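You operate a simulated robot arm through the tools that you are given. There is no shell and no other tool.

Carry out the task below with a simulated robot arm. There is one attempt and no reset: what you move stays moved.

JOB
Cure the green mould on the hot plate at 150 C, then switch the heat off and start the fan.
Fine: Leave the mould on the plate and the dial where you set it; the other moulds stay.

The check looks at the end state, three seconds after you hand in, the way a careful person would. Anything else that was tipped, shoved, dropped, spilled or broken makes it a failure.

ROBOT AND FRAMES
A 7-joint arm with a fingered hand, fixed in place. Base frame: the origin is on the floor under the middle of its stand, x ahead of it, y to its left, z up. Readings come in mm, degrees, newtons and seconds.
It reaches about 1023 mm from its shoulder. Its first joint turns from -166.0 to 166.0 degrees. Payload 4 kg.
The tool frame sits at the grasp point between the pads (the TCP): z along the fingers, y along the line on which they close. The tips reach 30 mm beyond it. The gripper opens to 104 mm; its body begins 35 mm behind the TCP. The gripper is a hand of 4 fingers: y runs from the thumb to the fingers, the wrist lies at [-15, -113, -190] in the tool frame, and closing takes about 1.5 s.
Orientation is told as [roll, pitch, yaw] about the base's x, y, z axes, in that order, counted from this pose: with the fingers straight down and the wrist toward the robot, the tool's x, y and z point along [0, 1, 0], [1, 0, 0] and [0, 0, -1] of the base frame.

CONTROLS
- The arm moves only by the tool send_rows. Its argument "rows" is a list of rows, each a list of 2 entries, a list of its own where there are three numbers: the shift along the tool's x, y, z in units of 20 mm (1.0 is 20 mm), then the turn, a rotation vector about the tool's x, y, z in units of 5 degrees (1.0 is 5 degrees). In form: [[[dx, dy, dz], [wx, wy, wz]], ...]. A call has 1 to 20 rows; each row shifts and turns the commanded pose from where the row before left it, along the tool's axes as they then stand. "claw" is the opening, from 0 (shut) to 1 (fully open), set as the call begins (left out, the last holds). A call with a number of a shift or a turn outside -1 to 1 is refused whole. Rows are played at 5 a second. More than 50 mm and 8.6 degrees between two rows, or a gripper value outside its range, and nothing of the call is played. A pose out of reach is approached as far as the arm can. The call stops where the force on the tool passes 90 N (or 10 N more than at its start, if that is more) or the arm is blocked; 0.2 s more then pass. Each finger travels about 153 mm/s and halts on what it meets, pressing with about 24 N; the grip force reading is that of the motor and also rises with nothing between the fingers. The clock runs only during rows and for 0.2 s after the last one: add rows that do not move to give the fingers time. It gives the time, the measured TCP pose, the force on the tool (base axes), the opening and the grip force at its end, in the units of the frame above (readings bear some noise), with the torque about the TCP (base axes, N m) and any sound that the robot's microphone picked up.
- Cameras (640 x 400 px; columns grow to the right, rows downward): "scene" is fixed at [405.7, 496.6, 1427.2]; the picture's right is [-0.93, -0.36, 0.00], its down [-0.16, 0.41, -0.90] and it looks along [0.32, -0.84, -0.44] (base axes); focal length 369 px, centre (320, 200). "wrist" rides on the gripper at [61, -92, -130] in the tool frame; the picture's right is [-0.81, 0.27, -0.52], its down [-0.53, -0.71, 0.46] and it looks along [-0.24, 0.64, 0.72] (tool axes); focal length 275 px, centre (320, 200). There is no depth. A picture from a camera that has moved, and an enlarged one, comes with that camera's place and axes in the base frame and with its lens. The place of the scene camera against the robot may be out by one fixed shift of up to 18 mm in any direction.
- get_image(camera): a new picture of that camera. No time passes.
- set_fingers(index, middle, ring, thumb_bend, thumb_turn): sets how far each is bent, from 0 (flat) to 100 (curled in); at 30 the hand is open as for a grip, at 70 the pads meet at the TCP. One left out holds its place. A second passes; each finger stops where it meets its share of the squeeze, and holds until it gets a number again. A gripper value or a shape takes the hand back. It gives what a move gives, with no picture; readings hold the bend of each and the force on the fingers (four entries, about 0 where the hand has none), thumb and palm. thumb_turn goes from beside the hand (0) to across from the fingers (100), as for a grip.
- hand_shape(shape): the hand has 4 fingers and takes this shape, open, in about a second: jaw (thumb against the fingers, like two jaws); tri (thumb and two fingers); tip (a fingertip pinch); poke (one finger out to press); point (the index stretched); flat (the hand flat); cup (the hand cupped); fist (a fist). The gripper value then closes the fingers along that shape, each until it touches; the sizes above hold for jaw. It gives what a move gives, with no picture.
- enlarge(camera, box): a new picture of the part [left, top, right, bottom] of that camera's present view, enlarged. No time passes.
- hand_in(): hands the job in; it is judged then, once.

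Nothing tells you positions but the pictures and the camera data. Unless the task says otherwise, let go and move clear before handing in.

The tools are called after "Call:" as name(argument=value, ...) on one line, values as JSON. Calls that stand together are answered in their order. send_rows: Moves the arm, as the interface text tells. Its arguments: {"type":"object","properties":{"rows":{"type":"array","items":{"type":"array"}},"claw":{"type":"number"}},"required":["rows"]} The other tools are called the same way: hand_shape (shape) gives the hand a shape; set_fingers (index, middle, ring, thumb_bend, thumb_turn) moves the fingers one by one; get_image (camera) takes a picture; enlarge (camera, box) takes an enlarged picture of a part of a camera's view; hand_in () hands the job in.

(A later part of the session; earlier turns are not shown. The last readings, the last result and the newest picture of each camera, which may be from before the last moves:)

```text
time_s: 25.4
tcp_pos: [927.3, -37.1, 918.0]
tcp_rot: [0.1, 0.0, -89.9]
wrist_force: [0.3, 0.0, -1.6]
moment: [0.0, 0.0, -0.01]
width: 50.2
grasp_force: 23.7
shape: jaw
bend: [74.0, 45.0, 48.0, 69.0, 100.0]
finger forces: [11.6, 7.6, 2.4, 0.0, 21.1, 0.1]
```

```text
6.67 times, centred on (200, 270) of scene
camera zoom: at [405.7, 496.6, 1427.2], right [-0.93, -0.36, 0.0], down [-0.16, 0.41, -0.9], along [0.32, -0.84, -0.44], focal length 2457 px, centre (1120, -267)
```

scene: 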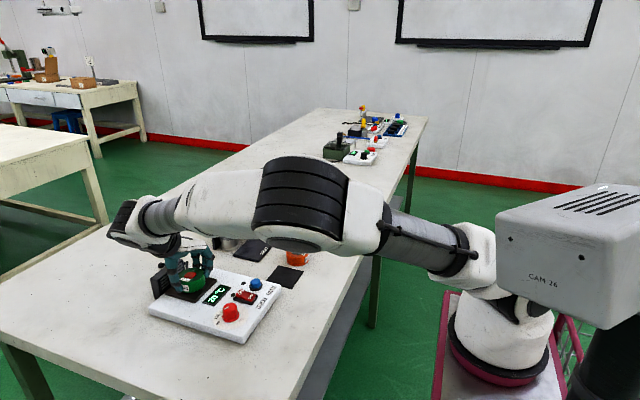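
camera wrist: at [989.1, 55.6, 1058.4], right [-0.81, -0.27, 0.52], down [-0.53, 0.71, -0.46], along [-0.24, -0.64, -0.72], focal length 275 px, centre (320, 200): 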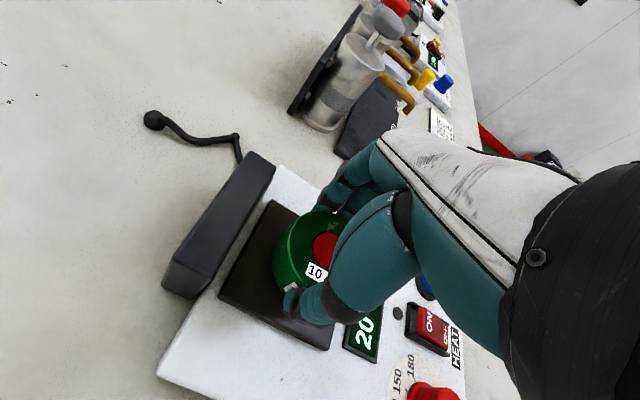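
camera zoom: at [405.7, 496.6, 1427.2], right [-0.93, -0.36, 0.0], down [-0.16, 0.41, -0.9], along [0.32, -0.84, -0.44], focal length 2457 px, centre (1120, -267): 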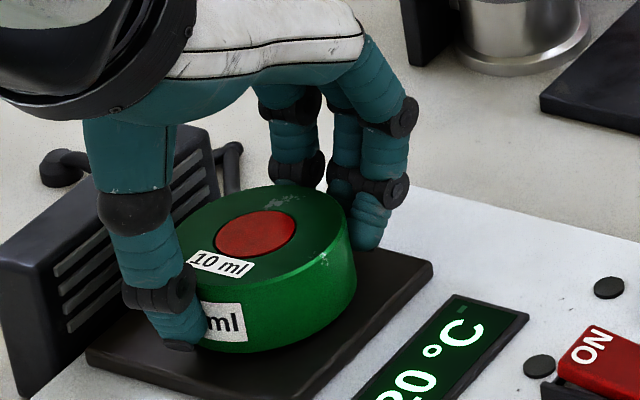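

Clearance is now just a few mm. Continuing in 2 mm steps.

Call:
send_rows(rows=[[[0, 0, 0.1], [0, 0, 0]], [[0, 0, 0.05], [0, 0, 0]], [[0, 0, 0], [0, 0, 0]]])

Call:
send_rows(rows=[[[0, 0, 0.05], [0, 0, 0]], [[0, 0, 0.05], [0, 0, 0]], [[0, 0, 0], [0, 0, 0]]])

Call:
enlarge(camera="scene", box=[160, 240, 240, 300])

```text
time_s: 26.2
tcp_pos: [927.0, -36.6, 915.9]
tcp_rot: [0.1, 0.0, -90.0]
wrist_force: [0.5, 0.8, 6.6]
moment: [-0.18, -0.02, -0.01]
width: 50.2
grasp_force: 24.4
shape: jaw
bend: [74.0, 45.0, 48.0, 69.0, 100.0]
finger forces: [14.4, 7.7, 2.5, 0.1, 22.0, 0.0]
```

```text
time_s: 27.0
tcp_pos: [926.4, -35.9, 913.7]
tcp_rot: [0.2, 0.0, -90.0]
wrist_force: [1.6, 0.0, 23.1]
moment: [-0.18, -0.05, 0.05]
width: 50.2
grasp_force: 24.3
shape: jaw
bend: [74.0, 45.0, 49.0, 69.0, 100.0]
finger forces: [17.2, 9.5, 2.5, 0.0, 26.2, 0.0]
```

```text
6.67 times, centred on (200, 270) of scene
camera zoom: at [405.7, 496.6, 1427.2], right [-0.93, -0.36, 0.0], down [-0.16, 0.41, -0.9], along [0.32, -0.84, -0.44], focal length 2457 px, centre (1120, -267)
```

zoom: 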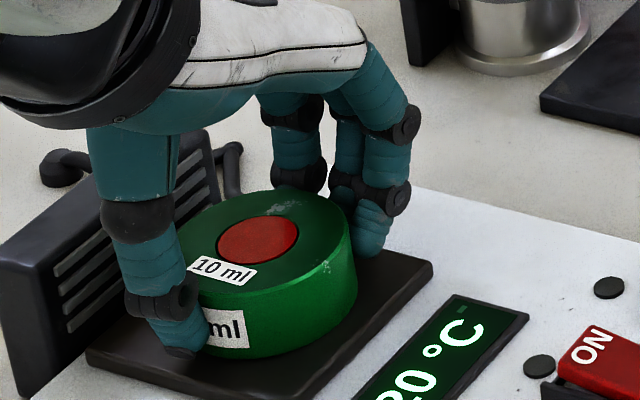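

The mould touches the plate (23 N up). I'll relax the pressure slightly and open the hand.

Call:
send_rows(rows=[[[0, 0, -0.08], [0, 0, 0]], [[0, 0, 0], [0, 0, 0]]])

Call:
send_rows(rows=[[[0, 0, 0], [0, 0, 0]], [[0, 0, 0], [0, 0, 0]], [[0, 0, 0], [0, 0, 0]], [[0, 0, 0], [0, 0, 0]], [[0, 0, 0], [0, 0, 0]], [[0, 0, 0], [0, 0, 0]]], claw=0.9)

Call:
enlarge(camera="scene", box=[150, 230, 250, 305])

Call:
enlarge(camera="wrist", box=[210, 170, 390, 370])

```text
time_s: 27.6
tcp_pos: [926.2, -36.7, 914.8]
tcp_rot: [0.0, -0.1, -90.0]
wrist_force: [3.5, -1.2, 16.3]
moment: [-0.23, -0.12, 0.07]
width: 50.6
grasp_force: 24.2
shape: jaw
bend: [74.0, 45.0, 49.0, 69.0, 100.0]
finger forces: [16.7, 9.0, 2.1, 0.1, 24.1, 0.0]
```

```text
time_s: 29.0
tcp_pos: [928.3, -35.7, 914.2]
tcp_rot: [0.0, 0.1, -90.0]
wrist_force: [1.6, 0.0, 0.2]
moment: [-0.02, 0.02, -0.01]
width: 93.6
grasp_force: 0.1
shape: jaw
bend: [29.0, 32.0, 30.0, 35.0, 98.0]
finger forces: [0.1, 0.0, 0.1, 0.0, 0.0, 0.1]
```

```text
5.33 times, centred on (200, 268) of scene
camera zoom: at [405.7, 496.6, 1427.2], right [-0.93, -0.36, 0.0], down [-0.16, 0.41, -0.9], along [0.32, -0.84, -0.44], focal length 1966 px, centre (960, -160)
```

zoom: 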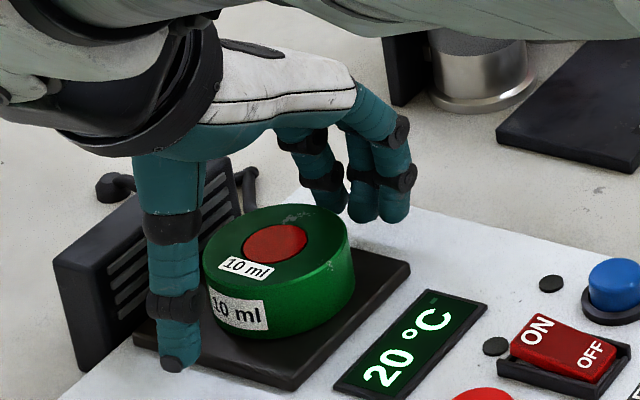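

```text
2.00 times, centred on (300, 270) of wrist
camera zoom: at [988.9, 55.9, 1045.1], right [-0.81, -0.27, 0.52], down [-0.53, 0.71, -0.46], along [-0.24, -0.64, -0.72], focal length 551 px, centre (360, 60)
```

zoom: 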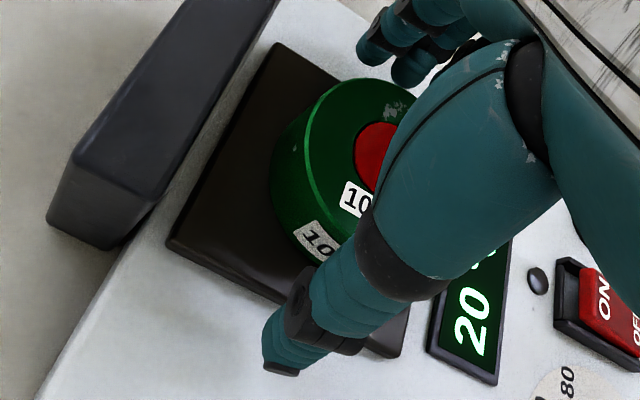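

The mould stands on the plate, released. I'll retreat straight up and check its position.

Call:
send_rows(rows=[[[0, 0, -0.3], [0, 0, 0]], [[0, 0, -0.5], [0, 0, 0]], [[0, 0, -0.7], [0, 0, 0]], [[0, 0, -0.7], [0, 0, 0]], [[0, 0, -0.7], [0, 0, 0]], [[0, 0, -0.7], [0, 0, 0]], [[0, 0, -0.7], [0, 0, 0]], [[0, 0, -0.7], [0, 0, 0]], [[0, 0, 0], [0, 0, 0]]])

Call:
get_image(camera="wrist")

Call:
enlarge(camera="scene", box=[140, 230, 300, 350])

```text
time_s: 31.0
tcp_pos: [927.8, -35.9, 1013.7]
tcp_rot: [0.0, 0.1, -89.9]
wrist_force: [-0.5, -0.3, 1.4]
moment: [0.02, 0.01, 0.0]
width: 93.5
grasp_force: 0.1
shape: jaw
bend: [29.0, 32.0, 30.0, 35.0, 98.0]
finger forces: [0.1, 0.1, 0.1, 0.1, 0.0, 0.1]
```

```text
taken
camera wrist: at [989.5, 55.7, 1145.1], right [-0.81, -0.27, 0.52], down [-0.53, 0.71, -0.46], along [-0.24, -0.64, -0.72], focal length 275 px, centre (320, 200)
```

wrist: 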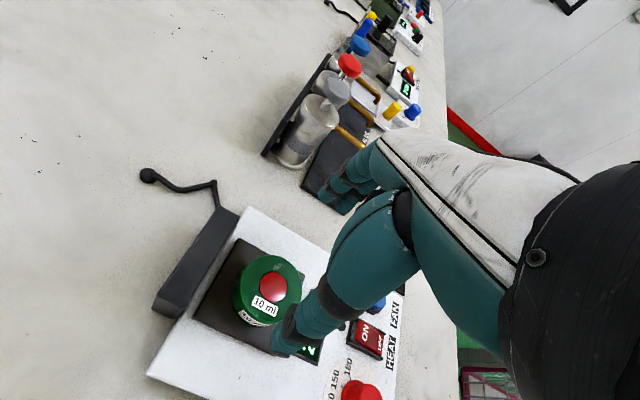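

```text
3.33 times, centred on (220, 290) of scene
camera zoom: at [405.7, 496.6, 1427.2], right [-0.93, -0.36, 0.0], down [-0.16, 0.41, -0.9], along [0.32, -0.84, -0.44], focal length 1229 px, centre (653, -100)
```

zoom: 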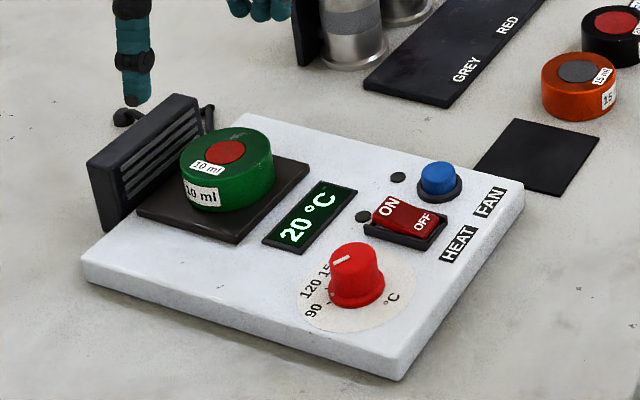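

The mould sits well within the plate (centre about (923, −36)). Next is the dial. I'll rotate the hand back and move it above the knob area, keeping high.

Call:
send_rows(rows=[[[0, 0, -0.3], [0, 0, -1]], [[0, 0, -0.3], [0, 0, -1]], [[0, 0, -0.3], [0, 0, -1]], [[0, 0, 0], [0, 0, -1]], [[0, 0, 0], [0, 0, -1]], [[0, 0, 0], [0, 0, -1]], [[0, 0, 0], [0, 0, -1]], [[0, 0, 0], [0, 0, -1]], [[0, 0, 0], [0, 0, -1]], [[0, 0, 0], [0, 0, -1]], [[0, 0, 0], [0, 0, -1]], [[0, 0, 0], [0, 0, -1]], [[0, 0, 0], [0, 0, -1]], [[0, 0, 0], [0, 0, -1]], [[0, 0, 0], [0, 0, -1]], [[0, 0, 0], [0, 0, -1]], [[0, 0, 0], [0, 0, -1]], [[0, 0, 0], [0, 0, -1]]])

Call:
send_rows(rows=[[[0.25, -0.72, 0], [0, 0, 0]], [[0.25, -0.72, 0], [0, 0, 0]], [[0.25, -0.72, 0], [0, 0, 0]], [[0.25, -0.72, 0], [0, 0, 0]], [[0.25, -0.72, 0], [0, 0, 0]], [[0.25, -0.72, 0], [0, 0, 0]], [[0.25, -0.72, 0], [0, 0, 0]], [[0.25, -0.72, 0], [0, 0, 0]], [[0.25, -0.72, 0], [0, 0, 0]], [[0.25, -0.72, 0], [0, 0, 0]], [[0, 0, 0], [0, 0, 0]]])

Call:
hand_shape(shape="tip")

Call:
get_image(camera="wrist")

Call:
get_image(camera="scene")

```text
time_s: 34.8
tcp_pos: [926.8, -36.4, 1031.6]
tcp_rot: [0.0, 0.1, 0.1]
wrist_force: [-0.3, 0.9, -0.9]
moment: [0.0, 0.0, -0.03]
width: 93.5
grasp_force: 0.0
shape: jaw
bend: [29.0, 32.0, 30.0, 35.0, 98.0]
finger forces: [0.0, 0.0, 0.1, 0.0, 0.0, 0.0]
```

```text
time_s: 37.2
tcp_pos: [783.2, 13.5, 1032.8]
tcp_rot: [-0.1, 0.0, 0.1]
wrist_force: [-0.9, 0.0, -0.3]
moment: [-0.01, 0.03, -0.02]
width: 93.6
grasp_force: 0.0
shape: jaw
bend: [29.0, 32.0, 30.0, 35.0, 98.0]
finger forces: [0.0, 0.1, 0.0, 0.1, 0.1, 0.0]
```

```text
time_s: 38.1
tcp_pos: [782.6, 14.0, 1033.0]
tcp_rot: [0.0, 0.1, 0.0]
wrist_force: [0.7, 0.0, 0.9]
moment: [0.01, -0.01, -0.01]
width: 103.8
grasp_force: 0.1
shape: tip
bend: [30.0, 98.0, 99.0, 30.0, 98.0]
finger forces: [0.0, 0.1, 0.1, 0.0, 0.1, 0.1]
```

```text
taken
camera wrist: at [692.0, 75.2, 1163.6], right [0.27, -0.81, 0.52], down [-0.71, -0.53, -0.46], along [0.64, -0.24, -0.72], focal length 275 px, centre (320, 200)
```

wrist: 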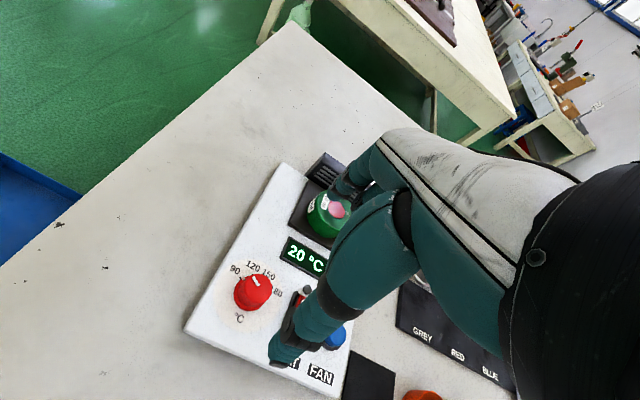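

```text
taken
```

scene: 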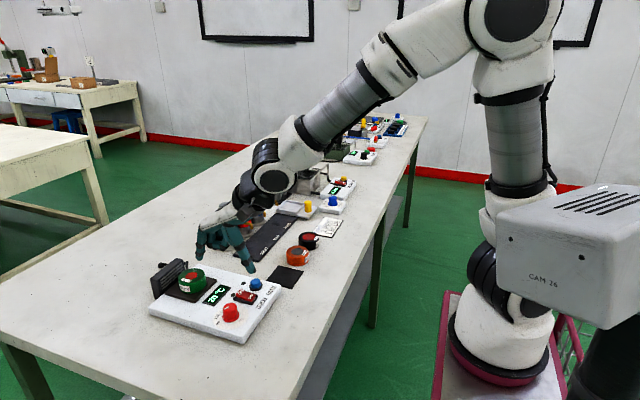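

The tip shape leaves only index and thumb, with the others curled in. I'll enlarge the dial and the fingers.

Call:
enlarge(camera="wrist", box=[200, 245, 310, 345])

Call:
enlarge(camera="wrist", box=[260, 140, 420, 380])

Call:
enlarge(camera="scene", box=[180, 180, 300, 290])

```text
4.00 times, centred on (255, 295) of wrist
camera zoom: at [692.0, 75.2, 1163.6], right [0.27, -0.81, 0.52], down [-0.71, -0.53, -0.46], along [0.64, -0.24, -0.72], focal length 1101 px, centre (580, -180)
```

zoom: 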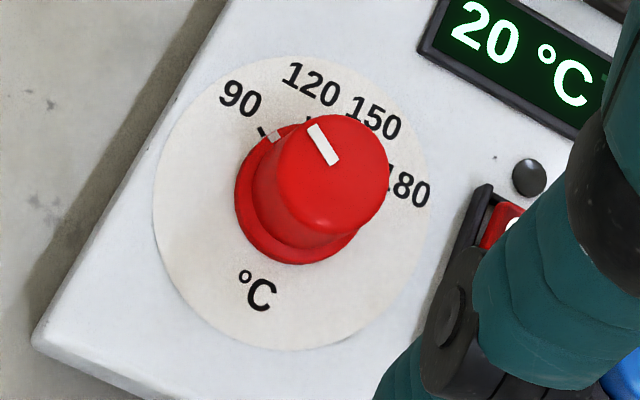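

```text
1.67 times, centred on (340, 260) of wrist
camera zoom: at [692.0, 75.2, 1163.6], right [0.27, -0.81, 0.52], down [-0.71, -0.53, -0.46], along [0.64, -0.24, -0.72], focal length 459 px, centre (287, 100)
```

zoom: 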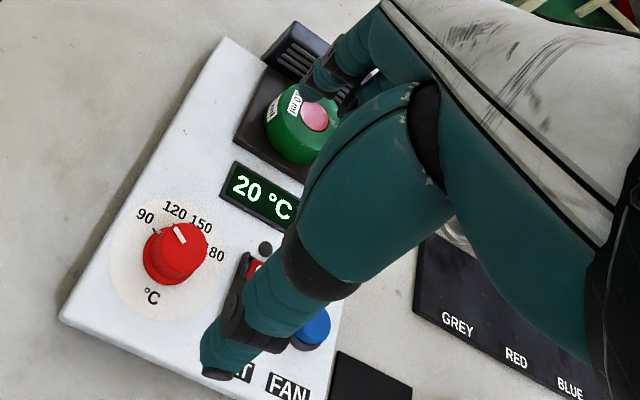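

```text
3.64 times, centred on (240, 235) of scene
camera zoom: at [405.7, 496.6, 1427.2], right [-0.93, -0.36, 0.0], down [-0.16, 0.41, -0.9], along [0.32, -0.84, -0.44], focal length 1340 px, centre (611, 73)
```

zoom: 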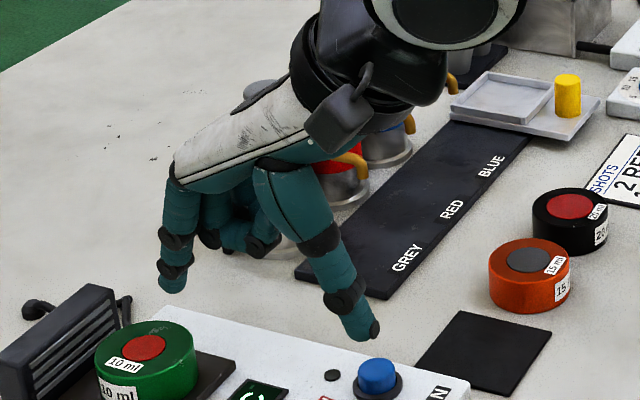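

The dial's pointer is at 90 (≈57° left of forward); 150 lies at ≈ −19°, so the turn is about 75–76° clockwise. The knob axis is near (784.7, 15). I'll test the pinch in air at knob width to see where the tips come together.

Call:
send_rows(rows=[[[0, 0, 0], [0, 0, 0]], [[0, 0, 0], [0, 0, 0]], [[0, 0, 0], [0, 0, 0]], [[0, 0, 0], [0, 0, 0]], [[0, 0, 0], [0, 0, 0]], [[0, 0, 0], [0, 0, 0]], [[0, 0, 0], [0, 0, 0]]], claw=0.3)

Call:
enlarge(camera="wrist", box=[240, 140, 400, 340])

Call:
enlarge(camera="scene", box=[190, 210, 280, 280])

```text
time_s: 39.7
tcp_pos: [783.5, 13.5, 1032.2]
tcp_rot: [0.0, 0.0, 0.0]
wrist_force: [0.6, -0.1, 0.3]
moment: [0.01, 0.01, -0.01]
width: 31.8
grasp_force: 0.3
shape: tip
bend: [73.0, 98.0, 99.0, 74.0, 100.0]
finger forces: [0.0, 0.0, 0.1, 0.1, 0.1, 0.0]
```

```text
2.00 times, centred on (320, 240) of wrist
camera zoom: at [692.0, 75.2, 1163.6], right [0.27, -0.81, 0.52], down [-0.71, -0.53, -0.46], along [0.64, -0.24, -0.72], focal length 551 px, centre (320, 120)
```

zoom: 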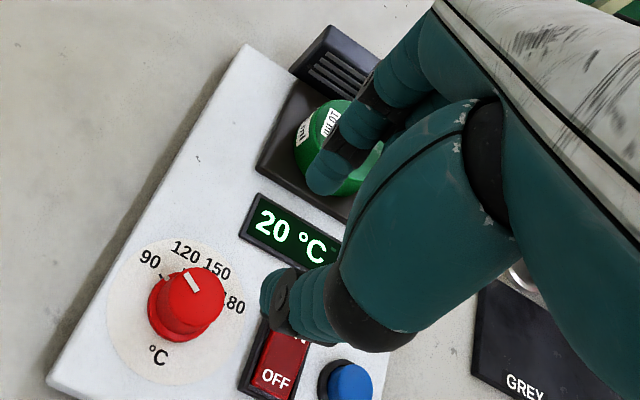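

```text
5.71 times, centred on (235, 245) of scene
camera zoom: at [405.7, 496.6, 1427.2], right [-0.93, -0.36, 0.0], down [-0.16, 0.41, -0.9], along [0.32, -0.84, -0.44], focal length 2106 px, centre (806, -57)
```

zoom: 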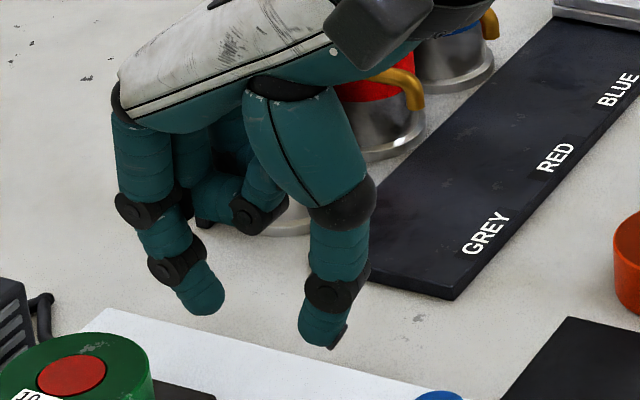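

In the tip pinch, index and thumb meet on the tool axis with tips about 30 mm below the TCP. I'll open to about 62 mm, yaw the hand to +30° so the turn ends near −45°, and descend to just above the knob.

Call:
send_rows(rows=[[[0.06, 0.06, 0], [0, 0, -1]], [[0, 0, 0], [0, 0, -1]], [[0, 0, 0], [0, 0, -1]], [[0, 0, 0], [0, 0, -1]], [[0, 0, 0], [0, 0, -1]], [[0, 0, 0], [0, 0, -1]], [[0, 0, 0.6], [0, 0, 0]], [[0, 0, 0.6], [0, 0, 0]], [[0, 0, 0.7], [0, 0, 0]], [[0, 0, 0.7], [0, 0, 0]], [[0, 0, 0.6], [0, 0, 0]], [[0, 0, 0.5], [0, 0, 0]], [[0, 0, 0.4], [0, 0, 0]], [[0, 0, 0], [0, 0, 0]]], claw=0.6)

Call:
get_image(camera="wrist")

Call:
enlarge(camera="wrist", box=[240, 180, 380, 340])

Call:
enlarge(camera="scene", box=[190, 250, 280, 335])

```text
time_s: 42.7
tcp_pos: [784.6, 14.5, 951.2]
tcp_rot: [0.1, 0.0, 30.0]
wrist_force: [0.2, 0.9, -0.5]
moment: [-0.02, 0.0, 0.01]
width: 61.7
grasp_force: 0.1
shape: tip
bend: [30.0, 98.0, 99.0, 65.0, 100.0]
finger forces: [0.0, 0.1, 0.0, 0.0, 0.0, 0.1]
```

```text
taken
camera wrist: at [674.6, 22.1, 1081.0], right [0.64, -0.56, 0.52], down [-0.35, -0.82, -0.46], along [0.68, 0.11, -0.72], focal length 275 px, centre (320, 200)
```

wrist: 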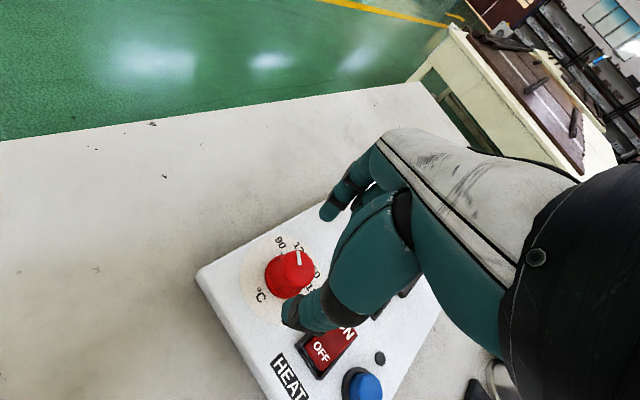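

```text
2.50 times, centred on (310, 260) of wrist
camera zoom: at [674.6, 22.1, 1081.0], right [0.64, -0.56, 0.52], down [-0.35, -0.82, -0.46], along [0.68, 0.11, -0.72], focal length 688 px, centre (345, 50)
```

zoom: 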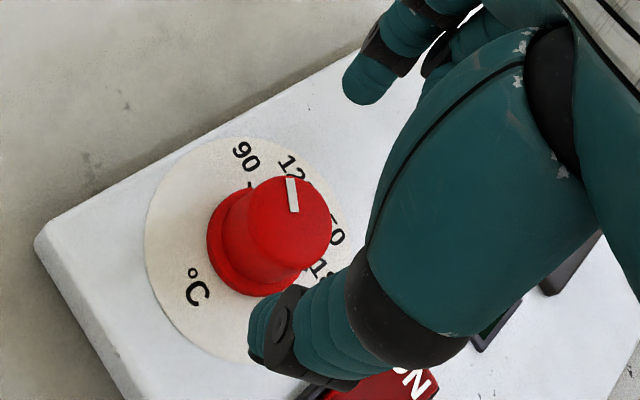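

```text
4.71 times, centred on (235, 292) of scene
camera zoom: at [405.7, 496.6, 1427.2], right [-0.93, -0.36, 0.0], down [-0.16, 0.41, -0.9], along [0.32, -0.84, -0.44], focal length 1735 px, centre (720, -235)
```

zoom: 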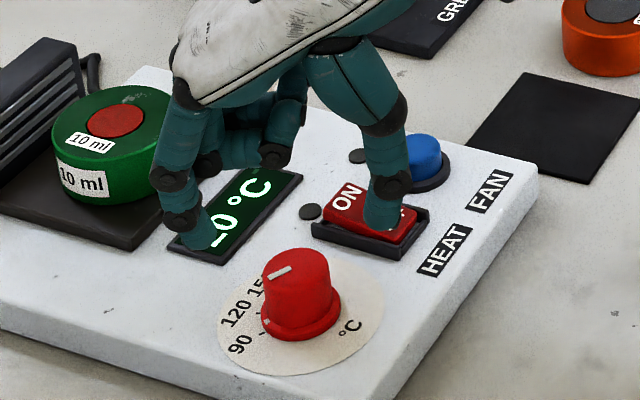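

The hand straddles the knob properly, and thumb and index are clear of the rocker. I'll descend to put the tips at about z 880 around the knob and check.

Call:
send_rows(rows=[[[-0.04, -0.05, 0.5], [0, 0, 0]], [[0, 0, 0.5], [0, 0, 0]], [[0, 0, 0.5], [0, 0, 0]], [[0, 0, 0.4], [0, 0, 0]], [[0, 0, 0.15], [0, 0, 0]], [[0, 0, 0], [0, 0, 0]]])

Call:
enlarge(camera="wrist", box=[240, 160, 380, 330])

Call:
enlarge(camera="scene", box=[190, 260, 280, 335])

```text
time_s: 44.1
tcp_pos: [783.8, 14.8, 909.2]
tcp_rot: [0.0, 0.0, 29.9]
wrist_force: [0.0, -0.4, -0.1]
moment: [0.01, 0.0, 0.01]
width: 61.6
grasp_force: 0.1
shape: tip
bend: [30.0, 98.0, 99.0, 65.0, 100.0]
finger forces: [0.0, 0.1, 0.0, 0.0, 0.0, 0.1]
```

```text
2.35 times, centred on (310, 245) of wrist
camera zoom: at [674.4, 21.3, 1039.9], right [0.64, -0.56, 0.52], down [-0.35, -0.82, -0.46], along [0.68, 0.11, -0.72], focal length 648 px, centre (344, 94)
```

zoom: 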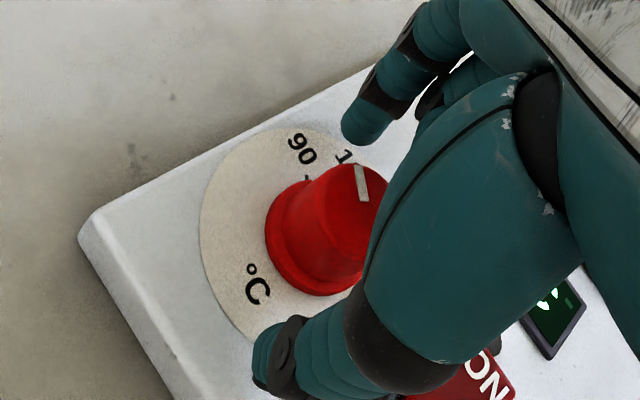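

```text
5.33 times, centred on (235, 298) of scene
camera zoom: at [405.7, 496.6, 1427.2], right [-0.93, -0.36, 0.0], down [-0.16, 0.41, -0.9], along [0.32, -0.84, -0.44], focal length 1966 px, centre (773, -320)
```

zoom: 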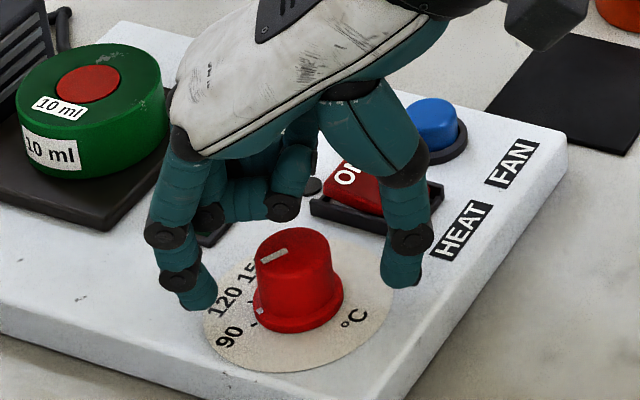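

The tips straddle the knob cleanly with no contact force. Closing the pinch on the knob.

Call:
send_rows(rows=[[[0, 0, 0], [0, 0, 0]], [[0, 0, 0], [0, 0, 0]], [[0, 0, 0], [0, 0, 0]], [[0, 0, 0], [0, 0, 0]], [[0, 0, 0], [0, 0, 0]], [[0, 0, 0], [0, 0, 0]], [[0, 0, 0], [0, 0, 0]]], claw=0.1)

Call:
enlarge(camera="wrist", box=[240, 160, 380, 330])

Call:
enlarge(camera="scene", box=[190, 260, 280, 335])

```text
time_s: 45.7
tcp_pos: [783.7, 14.2, 909.0]
tcp_rot: [0.0, 0.0, 30.0]
wrist_force: [0.6, 2.0, -1.4]
moment: [0.1, -0.03, 0.04]
width: 19.6
grasp_force: 23.7
shape: tip
bend: [72.0, 100.0, 100.0, 74.0, 100.0]
finger forces: [23.4, 0.0, 0.0, 0.0, 20.5, 0.0]
```

```text
2.35 times, centred on (310, 245) of wrist
camera zoom: at [674.4, 21.4, 1040.0], right [0.64, -0.56, 0.52], down [-0.35, -0.82, -0.46], along [0.68, 0.11, -0.72], focal length 648 px, centre (344, 94)
```

zoom: 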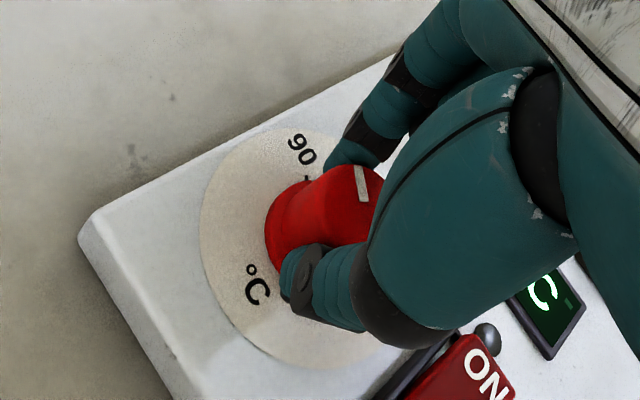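

```text
5.33 times, centred on (235, 298) of scene
camera zoom: at [405.7, 496.6, 1427.2], right [-0.93, -0.36, 0.0], down [-0.16, 0.41, -0.9], along [0.32, -0.84, -0.44], focal length 1966 px, centre (773, -320)
```

zoom: 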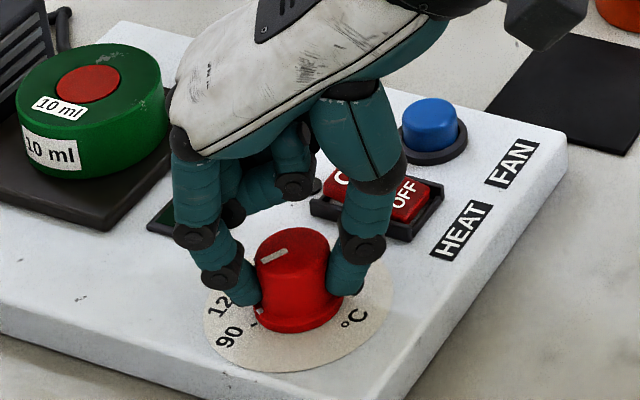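

The knob is pinched symmetrically with ~22 N. I'll turn 25° clockwise first and check that the pointer follows.

Call:
send_rows(rows=[[[0, 0, 0], [0, 0, 0.6]], [[0, 0, 0], [0, 0, 0.8]], [[0, 0, 0], [0, 0, 0.9]], [[0, 0, 0], [0, 0, 0.9]], [[0, 0, 0], [0, 0, 0.9]], [[0, 0, 0], [0, 0, 0.9]], [[0, 0, 0], [0, 0, 0]]])

Call:
enlarge(camera="wrist", box=[240, 160, 380, 330])

Call:
enlarge(camera="scene", box=[190, 260, 280, 335])

```text
time_s: 47.3
tcp_pos: [784.4, 14.2, 909.4]
tcp_rot: [0.1, 0.0, 4.8]
wrist_force: [7.3, 8.1, -3.8]
moment: [0.17, -0.22, 0.06]
width: 19.6
grasp_force: 23.8
shape: tip
bend: [72.0, 100.0, 100.0, 74.0, 100.0]
finger forces: [28.6, 0.1, 0.1, 0.0, 19.8, 0.0]
```

```text
2.35 times, centred on (310, 245) of wrist
camera zoom: at [688.2, 67.2, 1040.3], right [0.34, -0.78, 0.52], down [-0.66, -0.59, -0.46], along [0.66, -0.19, -0.72], focal length 648 px, centre (344, 94)
```

zoom: 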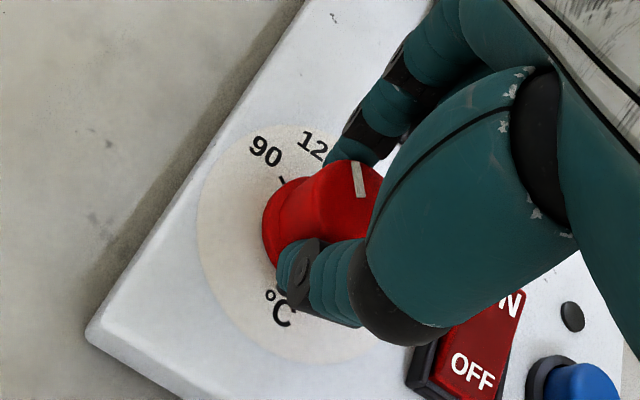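

```text
5.33 times, centred on (235, 298) of scene
camera zoom: at [405.7, 496.6, 1427.2], right [-0.93, -0.36, 0.0], down [-0.16, 0.41, -0.9], along [0.32, -0.84, -0.44], focal length 1966 px, centre (773, -320)
```

zoom: 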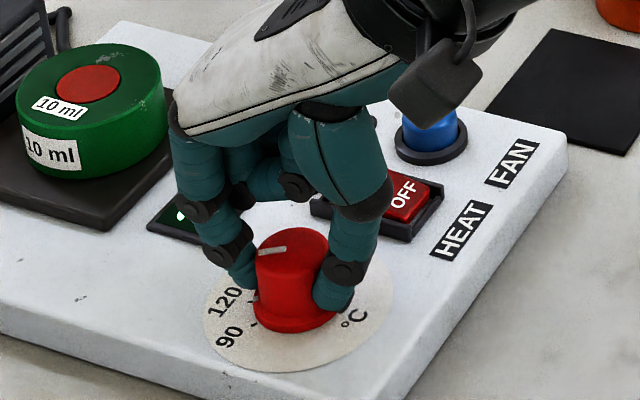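

The pointer turns with the hand. Continuing another 50° for a total of about 75°.

Call:
send_rows(rows=[[[0, 0, 0], [0, 0, 0.9]], [[0, 0, 0], [0, 0, 0.9]], [[0, 0, 0], [0, 0, 0.9]], [[0, 0, 0], [0, 0, 0.9]], [[0, 0, 0], [0, 0, 0.9]], [[0, 0, 0], [0, 0, 0.9]], [[0, 0, 0], [0, 0, 0]]])

Call:
enlarge(camera="scene", box=[190, 260, 280, 335])

Call:
enlarge(camera="wrist", box=[240, 160, 380, 330])

```text
time_s: 48.9
tcp_pos: [784.5, 13.8, 909.3]
tcp_rot: [-0.1, 0.0, -22.0]
wrist_force: [11.9, 4.4, 0.1]
moment: [0.02, -0.39, 0.02]
width: 20.4
grasp_force: 23.3
shape: tip
bend: [72.0, 100.0, 100.0, 75.0, 99.0]
finger forces: [29.1, 0.0, 0.1, 0.0, 20.3, 0.0]
```

```text
5.33 times, centred on (235, 298) of scene
camera zoom: at [405.7, 496.6, 1427.2], right [-0.93, -0.36, 0.0], down [-0.16, 0.41, -0.9], along [0.32, -0.84, -0.44], focal length 1966 px, centre (773, -320)
```

zoom: 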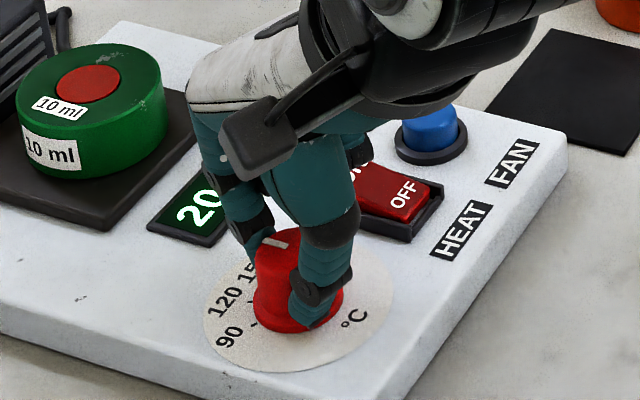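

```text
2.35 times, centred on (310, 245) of wrist
camera zoom: at [722.8, 105.0, 1040.1], right [-0.05, -0.85, 0.52], down [-0.86, -0.23, -0.46], along [0.51, -0.47, -0.72], focal length 648 px, centre (344, 94)
```

zoom: 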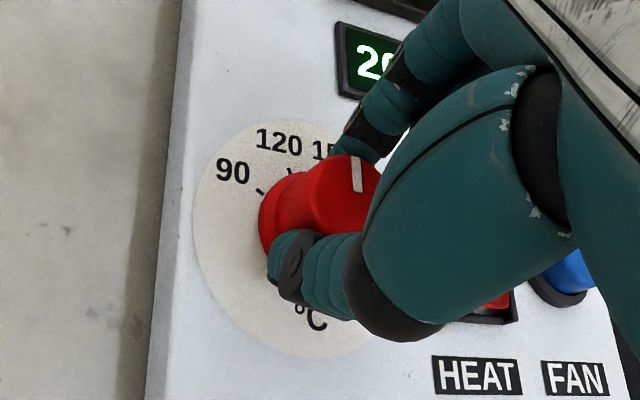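

Turned 52° so far and tracking well. Another ~23° to go, carefully since the curled fingers pass above the rocker.

Call:
send_rows(rows=[[[0, 0, 0], [0, 0, 0.9]], [[0, 0, 0], [0, 0, 0.9]], [[0, 0, 0], [0, 0, 0.9]], [[0, 0, 0], [0, 0, 0.9]], [[0, 0, 0], [0, 0, 0.9]], [[0, 0, 0], [0, 0, 0]]])

Call:
enlarge(camera="scene", box=[190, 260, 280, 335])

Call:
enlarge(camera="wrist", box=[240, 160, 380, 330])

```text
time_s: 50.3
tcp_pos: [788.3, -12.3, 909.1]
tcp_rot: [-0.1, 0.0, -47.7]
wrist_force: [-1.9, 44.5, 7.4]
moment: [1.06, 0.05, 0.04]
width: 23.3
grasp_force: 24.4
shape: tip
bend: [74.0, 100.0, 100.0, 68.0, 87.0]
finger forces: [4.2, 0.1, 0.1, 0.0, 47.8, 0.1]
```

```text
5.33 times, centred on (235, 298) of scene
camera zoom: at [405.7, 496.6, 1427.2], right [-0.93, -0.36, 0.0], down [-0.16, 0.41, -0.9], along [0.32, -0.84, -0.44], focal length 1966 px, centre (773, -320)
```

zoom: 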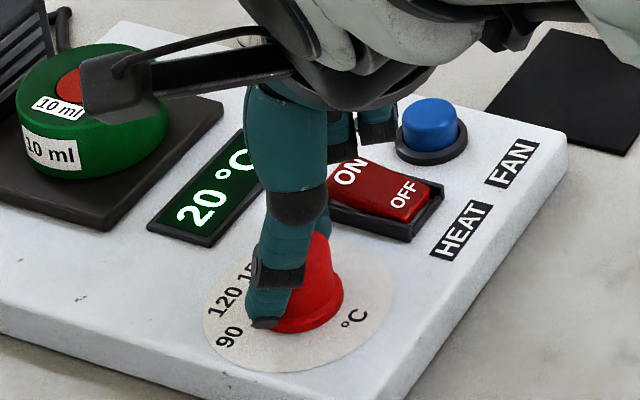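

```text
2.35 times, centred on (310, 245) of wrist
camera zoom: at [773.2, 96.9, 1040.3], right [-0.41, -0.75, 0.52], down [-0.87, 0.17, -0.46], along [0.25, -0.64, -0.72], focal length 648 px, centre (344, 94)
```

zoom: 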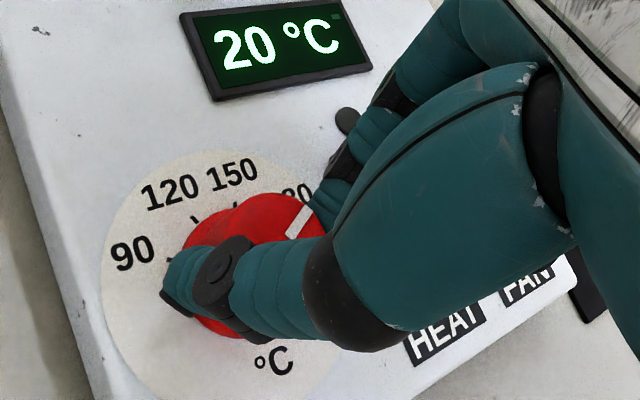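

The hand has shifted about 26 mm toward −y, off the knob axis, with 44 N on it, so something in the arm isn't tracking. I'll look at the whole arm before doing anything.

Call:
get_image(camera="scene")

Call:
get_image(camera="wrist")

Call:
enlarge(camera="scene", box=[200, 280, 270, 335])

```text
taken
```

scene: 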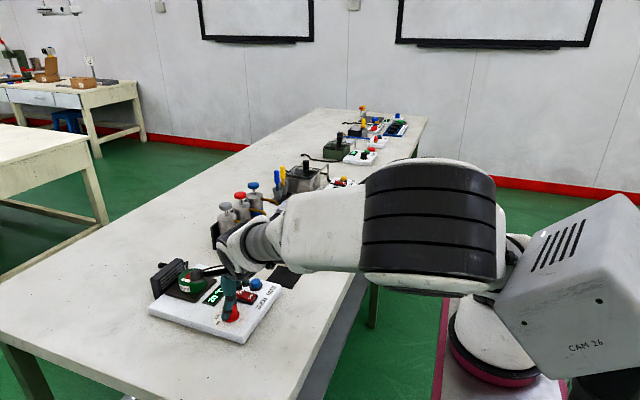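

```text
taken
camera wrist: at [773.2, 96.9, 1040.3], right [-0.41, -0.75, 0.52], down [-0.87, 0.17, -0.46], along [0.25, -0.64, -0.72], focal length 275 px, centre (320, 200)
```

wrist: 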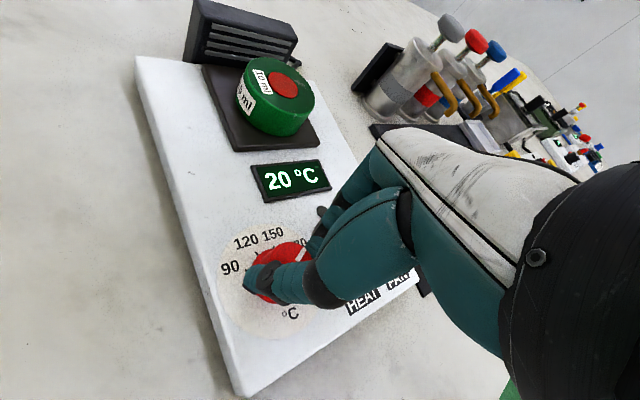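

```text
7.27 times, centred on (235, 308) of scene
camera zoom: at [405.7, 496.6, 1427.2], right [-0.93, -0.36, 0.0], down [-0.16, 0.41, -0.9], along [0.32, -0.84, -0.44], focal length 2681 px, centre (938, -582)
```

zoom: 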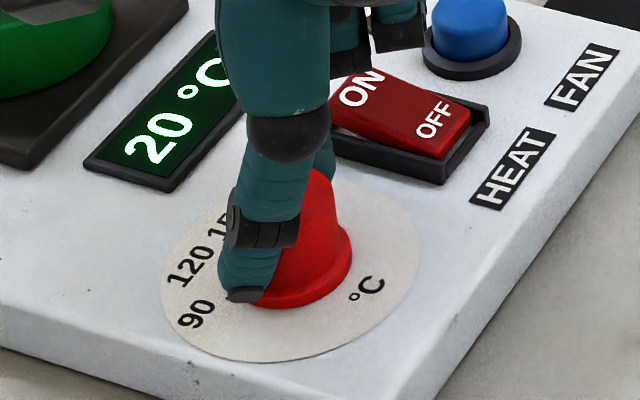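

The arm's elbow has swung out and is pressing against the "CAM 26" box at the side, tilting it. I'll look closely at that before choosing how to back off.

Call:
enlarge(camera="scene", box=[400, 140, 640, 400])

```text
1.54 times, centred on (520, 270) of scene
camera zoom: at [405.7, 496.6, 1427.2], right [-0.93, -0.36, 0.0], down [-0.16, 0.41, -0.9], along [0.32, -0.84, -0.44], focal length 567 px, centre (12, 92)
```

zoom: 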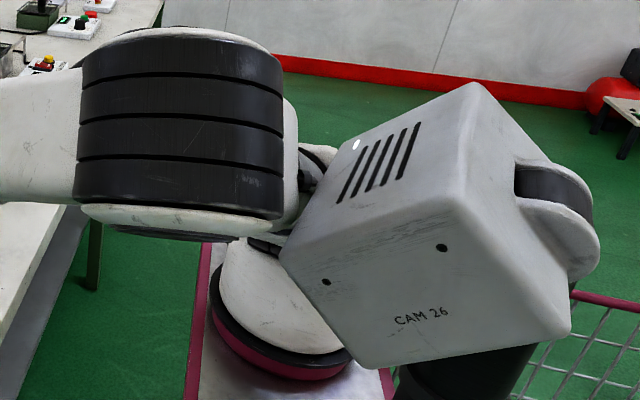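

The box hangs on a pivot and the elbow leans against it. I'll reverse the turn slowly along the same path so the elbow withdraws the way it came.

Call:
send_rows(rows=[[[0, 0, 0], [0, 0, -0.5]], [[0, 0, 0], [0, 0, -0.5]], [[0, 0, 0], [0, 0, -0.5]], [[0, 0, 0], [0, 0, -0.5]]])

Call:
get_image(camera="scene")

```text
time_s: 51.3
tcp_pos: [784.4, 10.1, 910.7]
tcp_rot: [0.2, -0.2, -34.8]
wrist_force: [10.1, -5.3, 18.8]
moment: [-0.42, -0.62, -0.08]
width: 22.5
grasp_force: 24.1
shape: tip
bend: [74.0, 100.0, 100.0, 74.0, 97.0]
finger forces: [32.5, 0.0, 0.0, 0.0, 21.4, 0.1]
```

```text
taken
```

scene: 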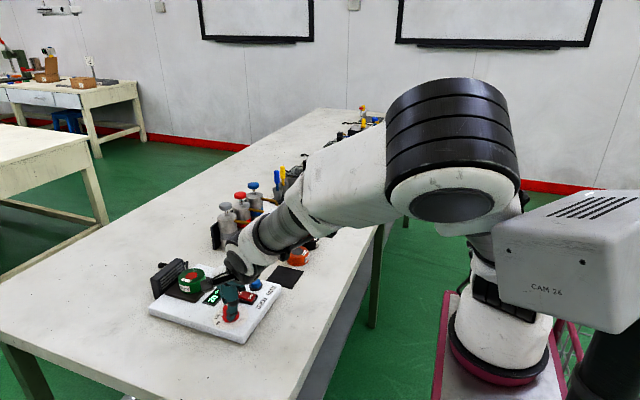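

The box swung back almost to where it was. I'll continue reversing and compare it with the original picture.

Call:
send_rows(rows=[[[0, 0, 0], [0, 0, -0.5]], [[0, 0, 0], [0, 0, -0.5]], [[0, 0, 0], [0, 0, -0.5]], [[0, 0, 0], [0, 0, -0.5]], [[0, 0, 0], [0, 0, 0]]])

Call:
get_image(camera="scene")

Call:
enlarge(camera="scene", box=[400, 140, 640, 400])

Call:
enlarge(camera="wrist", box=[220, 160, 380, 340])

```text
time_s: 52.5
tcp_pos: [784.4, 14.4, 910.3]
tcp_rot: [0.1, -0.2, -24.5]
wrist_force: [11.9, -3.1, 26.3]
moment: [-0.32, -0.8, 0.02]
width: 24.5
grasp_force: 24.4
shape: tip
bend: [74.0, 100.0, 100.0, 75.0, 100.0]
finger forces: [32.8, 0.1, 0.0, 0.0, 20.0, 0.1]
```

```text
taken
```

scene: 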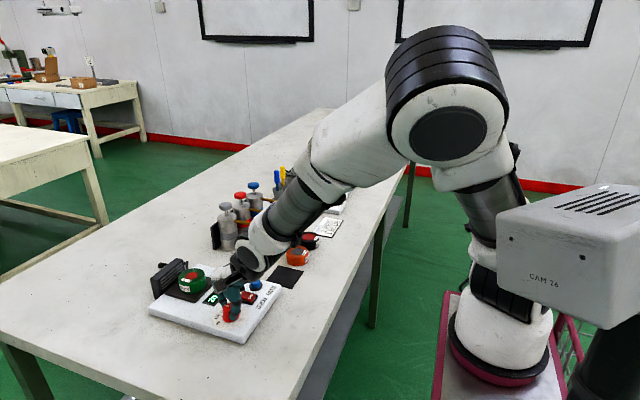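

```text
1.54 times, centred on (520, 270) of scene
camera zoom: at [405.7, 496.6, 1427.2], right [-0.93, -0.36, 0.0], down [-0.16, 0.41, -0.9], along [0.32, -0.84, -0.44], focal length 567 px, centre (12, 92)
```

zoom: 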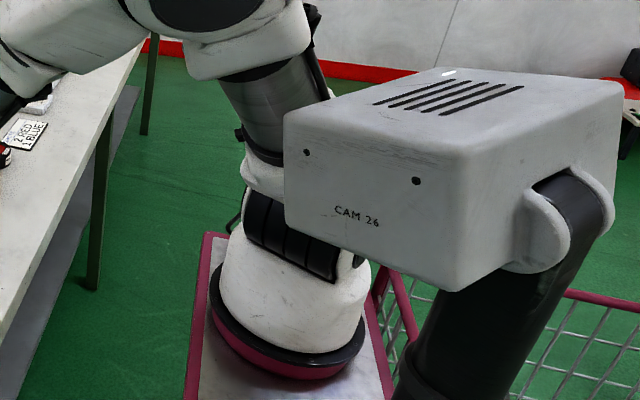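

```text
2.22 times, centred on (300, 250) of wrist
camera zoom: at [726.1, 107.8, 1040.9], right [-0.09, -0.85, 0.52], down [-0.87, -0.19, -0.46], along [0.49, -0.49, -0.72], focal length 612 px, centre (364, 89)
```

zoom: 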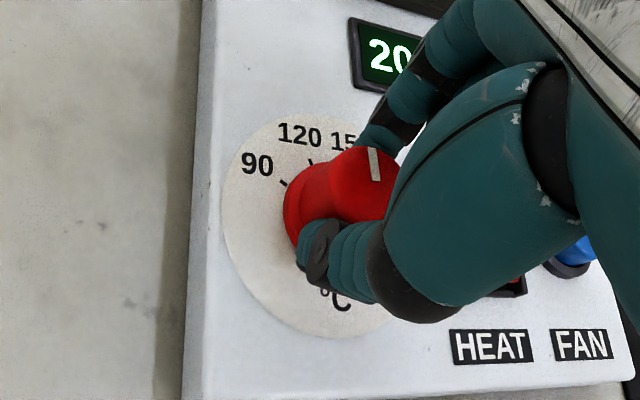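

The box is back in its original place as the elbow withdrew. I must avoid yaw beyond about −25° here. The pointer is now roughly at 11°, so ~30° more is needed. I'll release, rise, and look.

Call:
send_rows(rows=[[[0, 0, 0], [0, 0, 0]], [[0, 0, 0], [0, 0, 0]], [[0, 0, 0], [0, 0, 0]], [[0, 0, 0], [0, 0, 0]], [[0, 0, 0], [0, 0, 0]], [[0, 0, -0.3], [0, 0, 0]], [[0, 0, -0.6], [0, 0, 0]], [[0, 0, -0.6], [0, 0, 0]], [[0, 0, -0.6], [0, 0, 0]], [[0, 0, -0.6], [0, 0, 0]], [[0, 0, -0.6], [0, 0, 0]], [[0, 0, 0], [0, 0, 0]]], claw=0.65)

Call:
get_image(camera="scene")

Call:
get_image(camera="wrist")

Call:
enlarge(camera="scene", box=[480, 160, 640, 350])

```text
time_s: 55.1
tcp_pos: [784.8, 14.5, 976.1]
tcp_rot: [0.0, 0.1, -24.5]
wrist_force: [0.9, -0.1, -0.7]
moment: [-0.01, -0.01, 0.0]
width: 67.2
grasp_force: 0.1
shape: tip
bend: [29.0, 98.0, 99.0, 62.0, 100.0]
finger forces: [0.0, 0.0, 0.0, 0.1, 0.1, 0.0]
```

```text
taken
```

scene: 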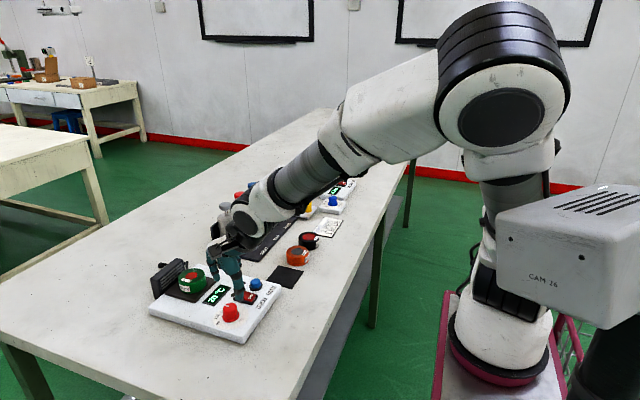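

```text
taken
camera wrist: at [726.4, 107.8, 1106.8], right [-0.09, -0.85, 0.52], down [-0.87, -0.19, -0.46], along [0.49, -0.49, -0.72], focal length 275 px, centre (320, 200)
```

wrist: 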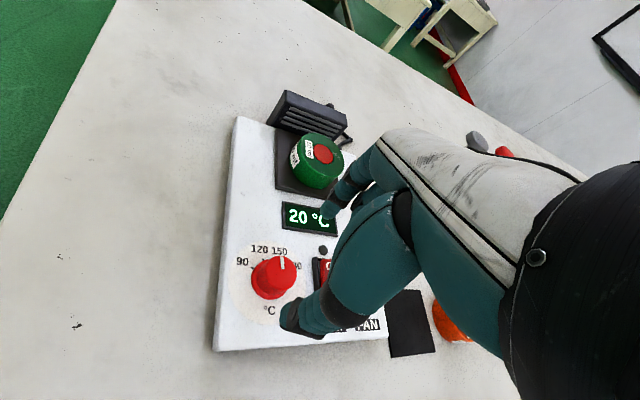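

```text
2.11 times, centred on (560, 255) of scene
camera zoom: at [405.7, 496.6, 1427.2], right [-0.93, -0.36, 0.0], down [-0.16, 0.41, -0.9], along [0.32, -0.84, -0.44], focal length 776 px, centre (-185, 84)
```

zoom: 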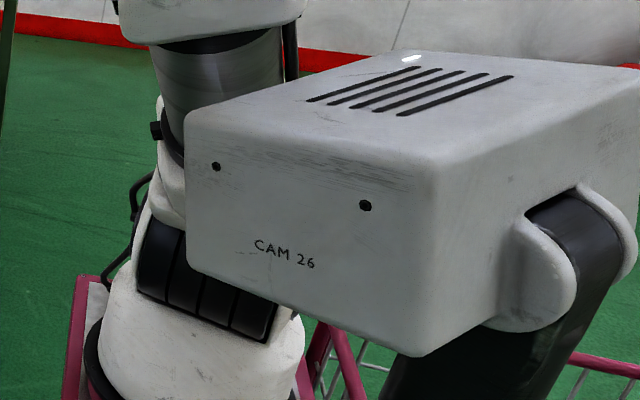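

The box stands upright again as at the start. Now I'll read the dial precisely.

Call:
enlarge(camera="wrist", box=[215, 230, 325, 325])

Call:
enlarge(camera="scene", box=[200, 280, 270, 335])

```text
4.21 times, centred on (270, 278) of wrist
camera zoom: at [726.4, 107.8, 1106.8], right [-0.09, -0.85, 0.52], down [-0.87, -0.19, -0.46], along [0.49, -0.49, -0.72], focal length 1159 px, centre (530, -126)
```

zoom: 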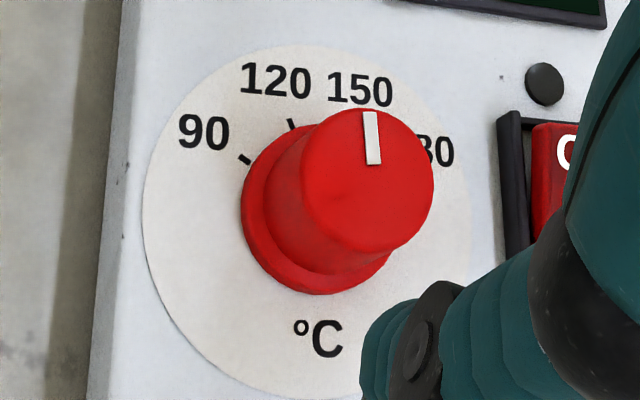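

```text
7.27 times, centred on (235, 308) of scene
camera zoom: at [405.7, 496.6, 1427.2], right [-0.93, -0.36, 0.0], down [-0.16, 0.41, -0.9], along [0.32, -0.84, -0.44], focal length 2681 px, centre (938, -582)
```

zoom: 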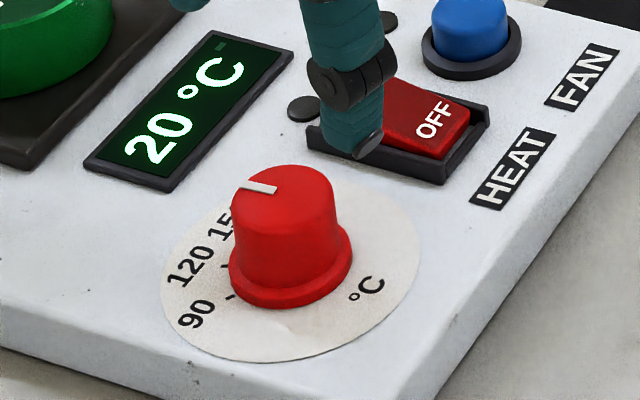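

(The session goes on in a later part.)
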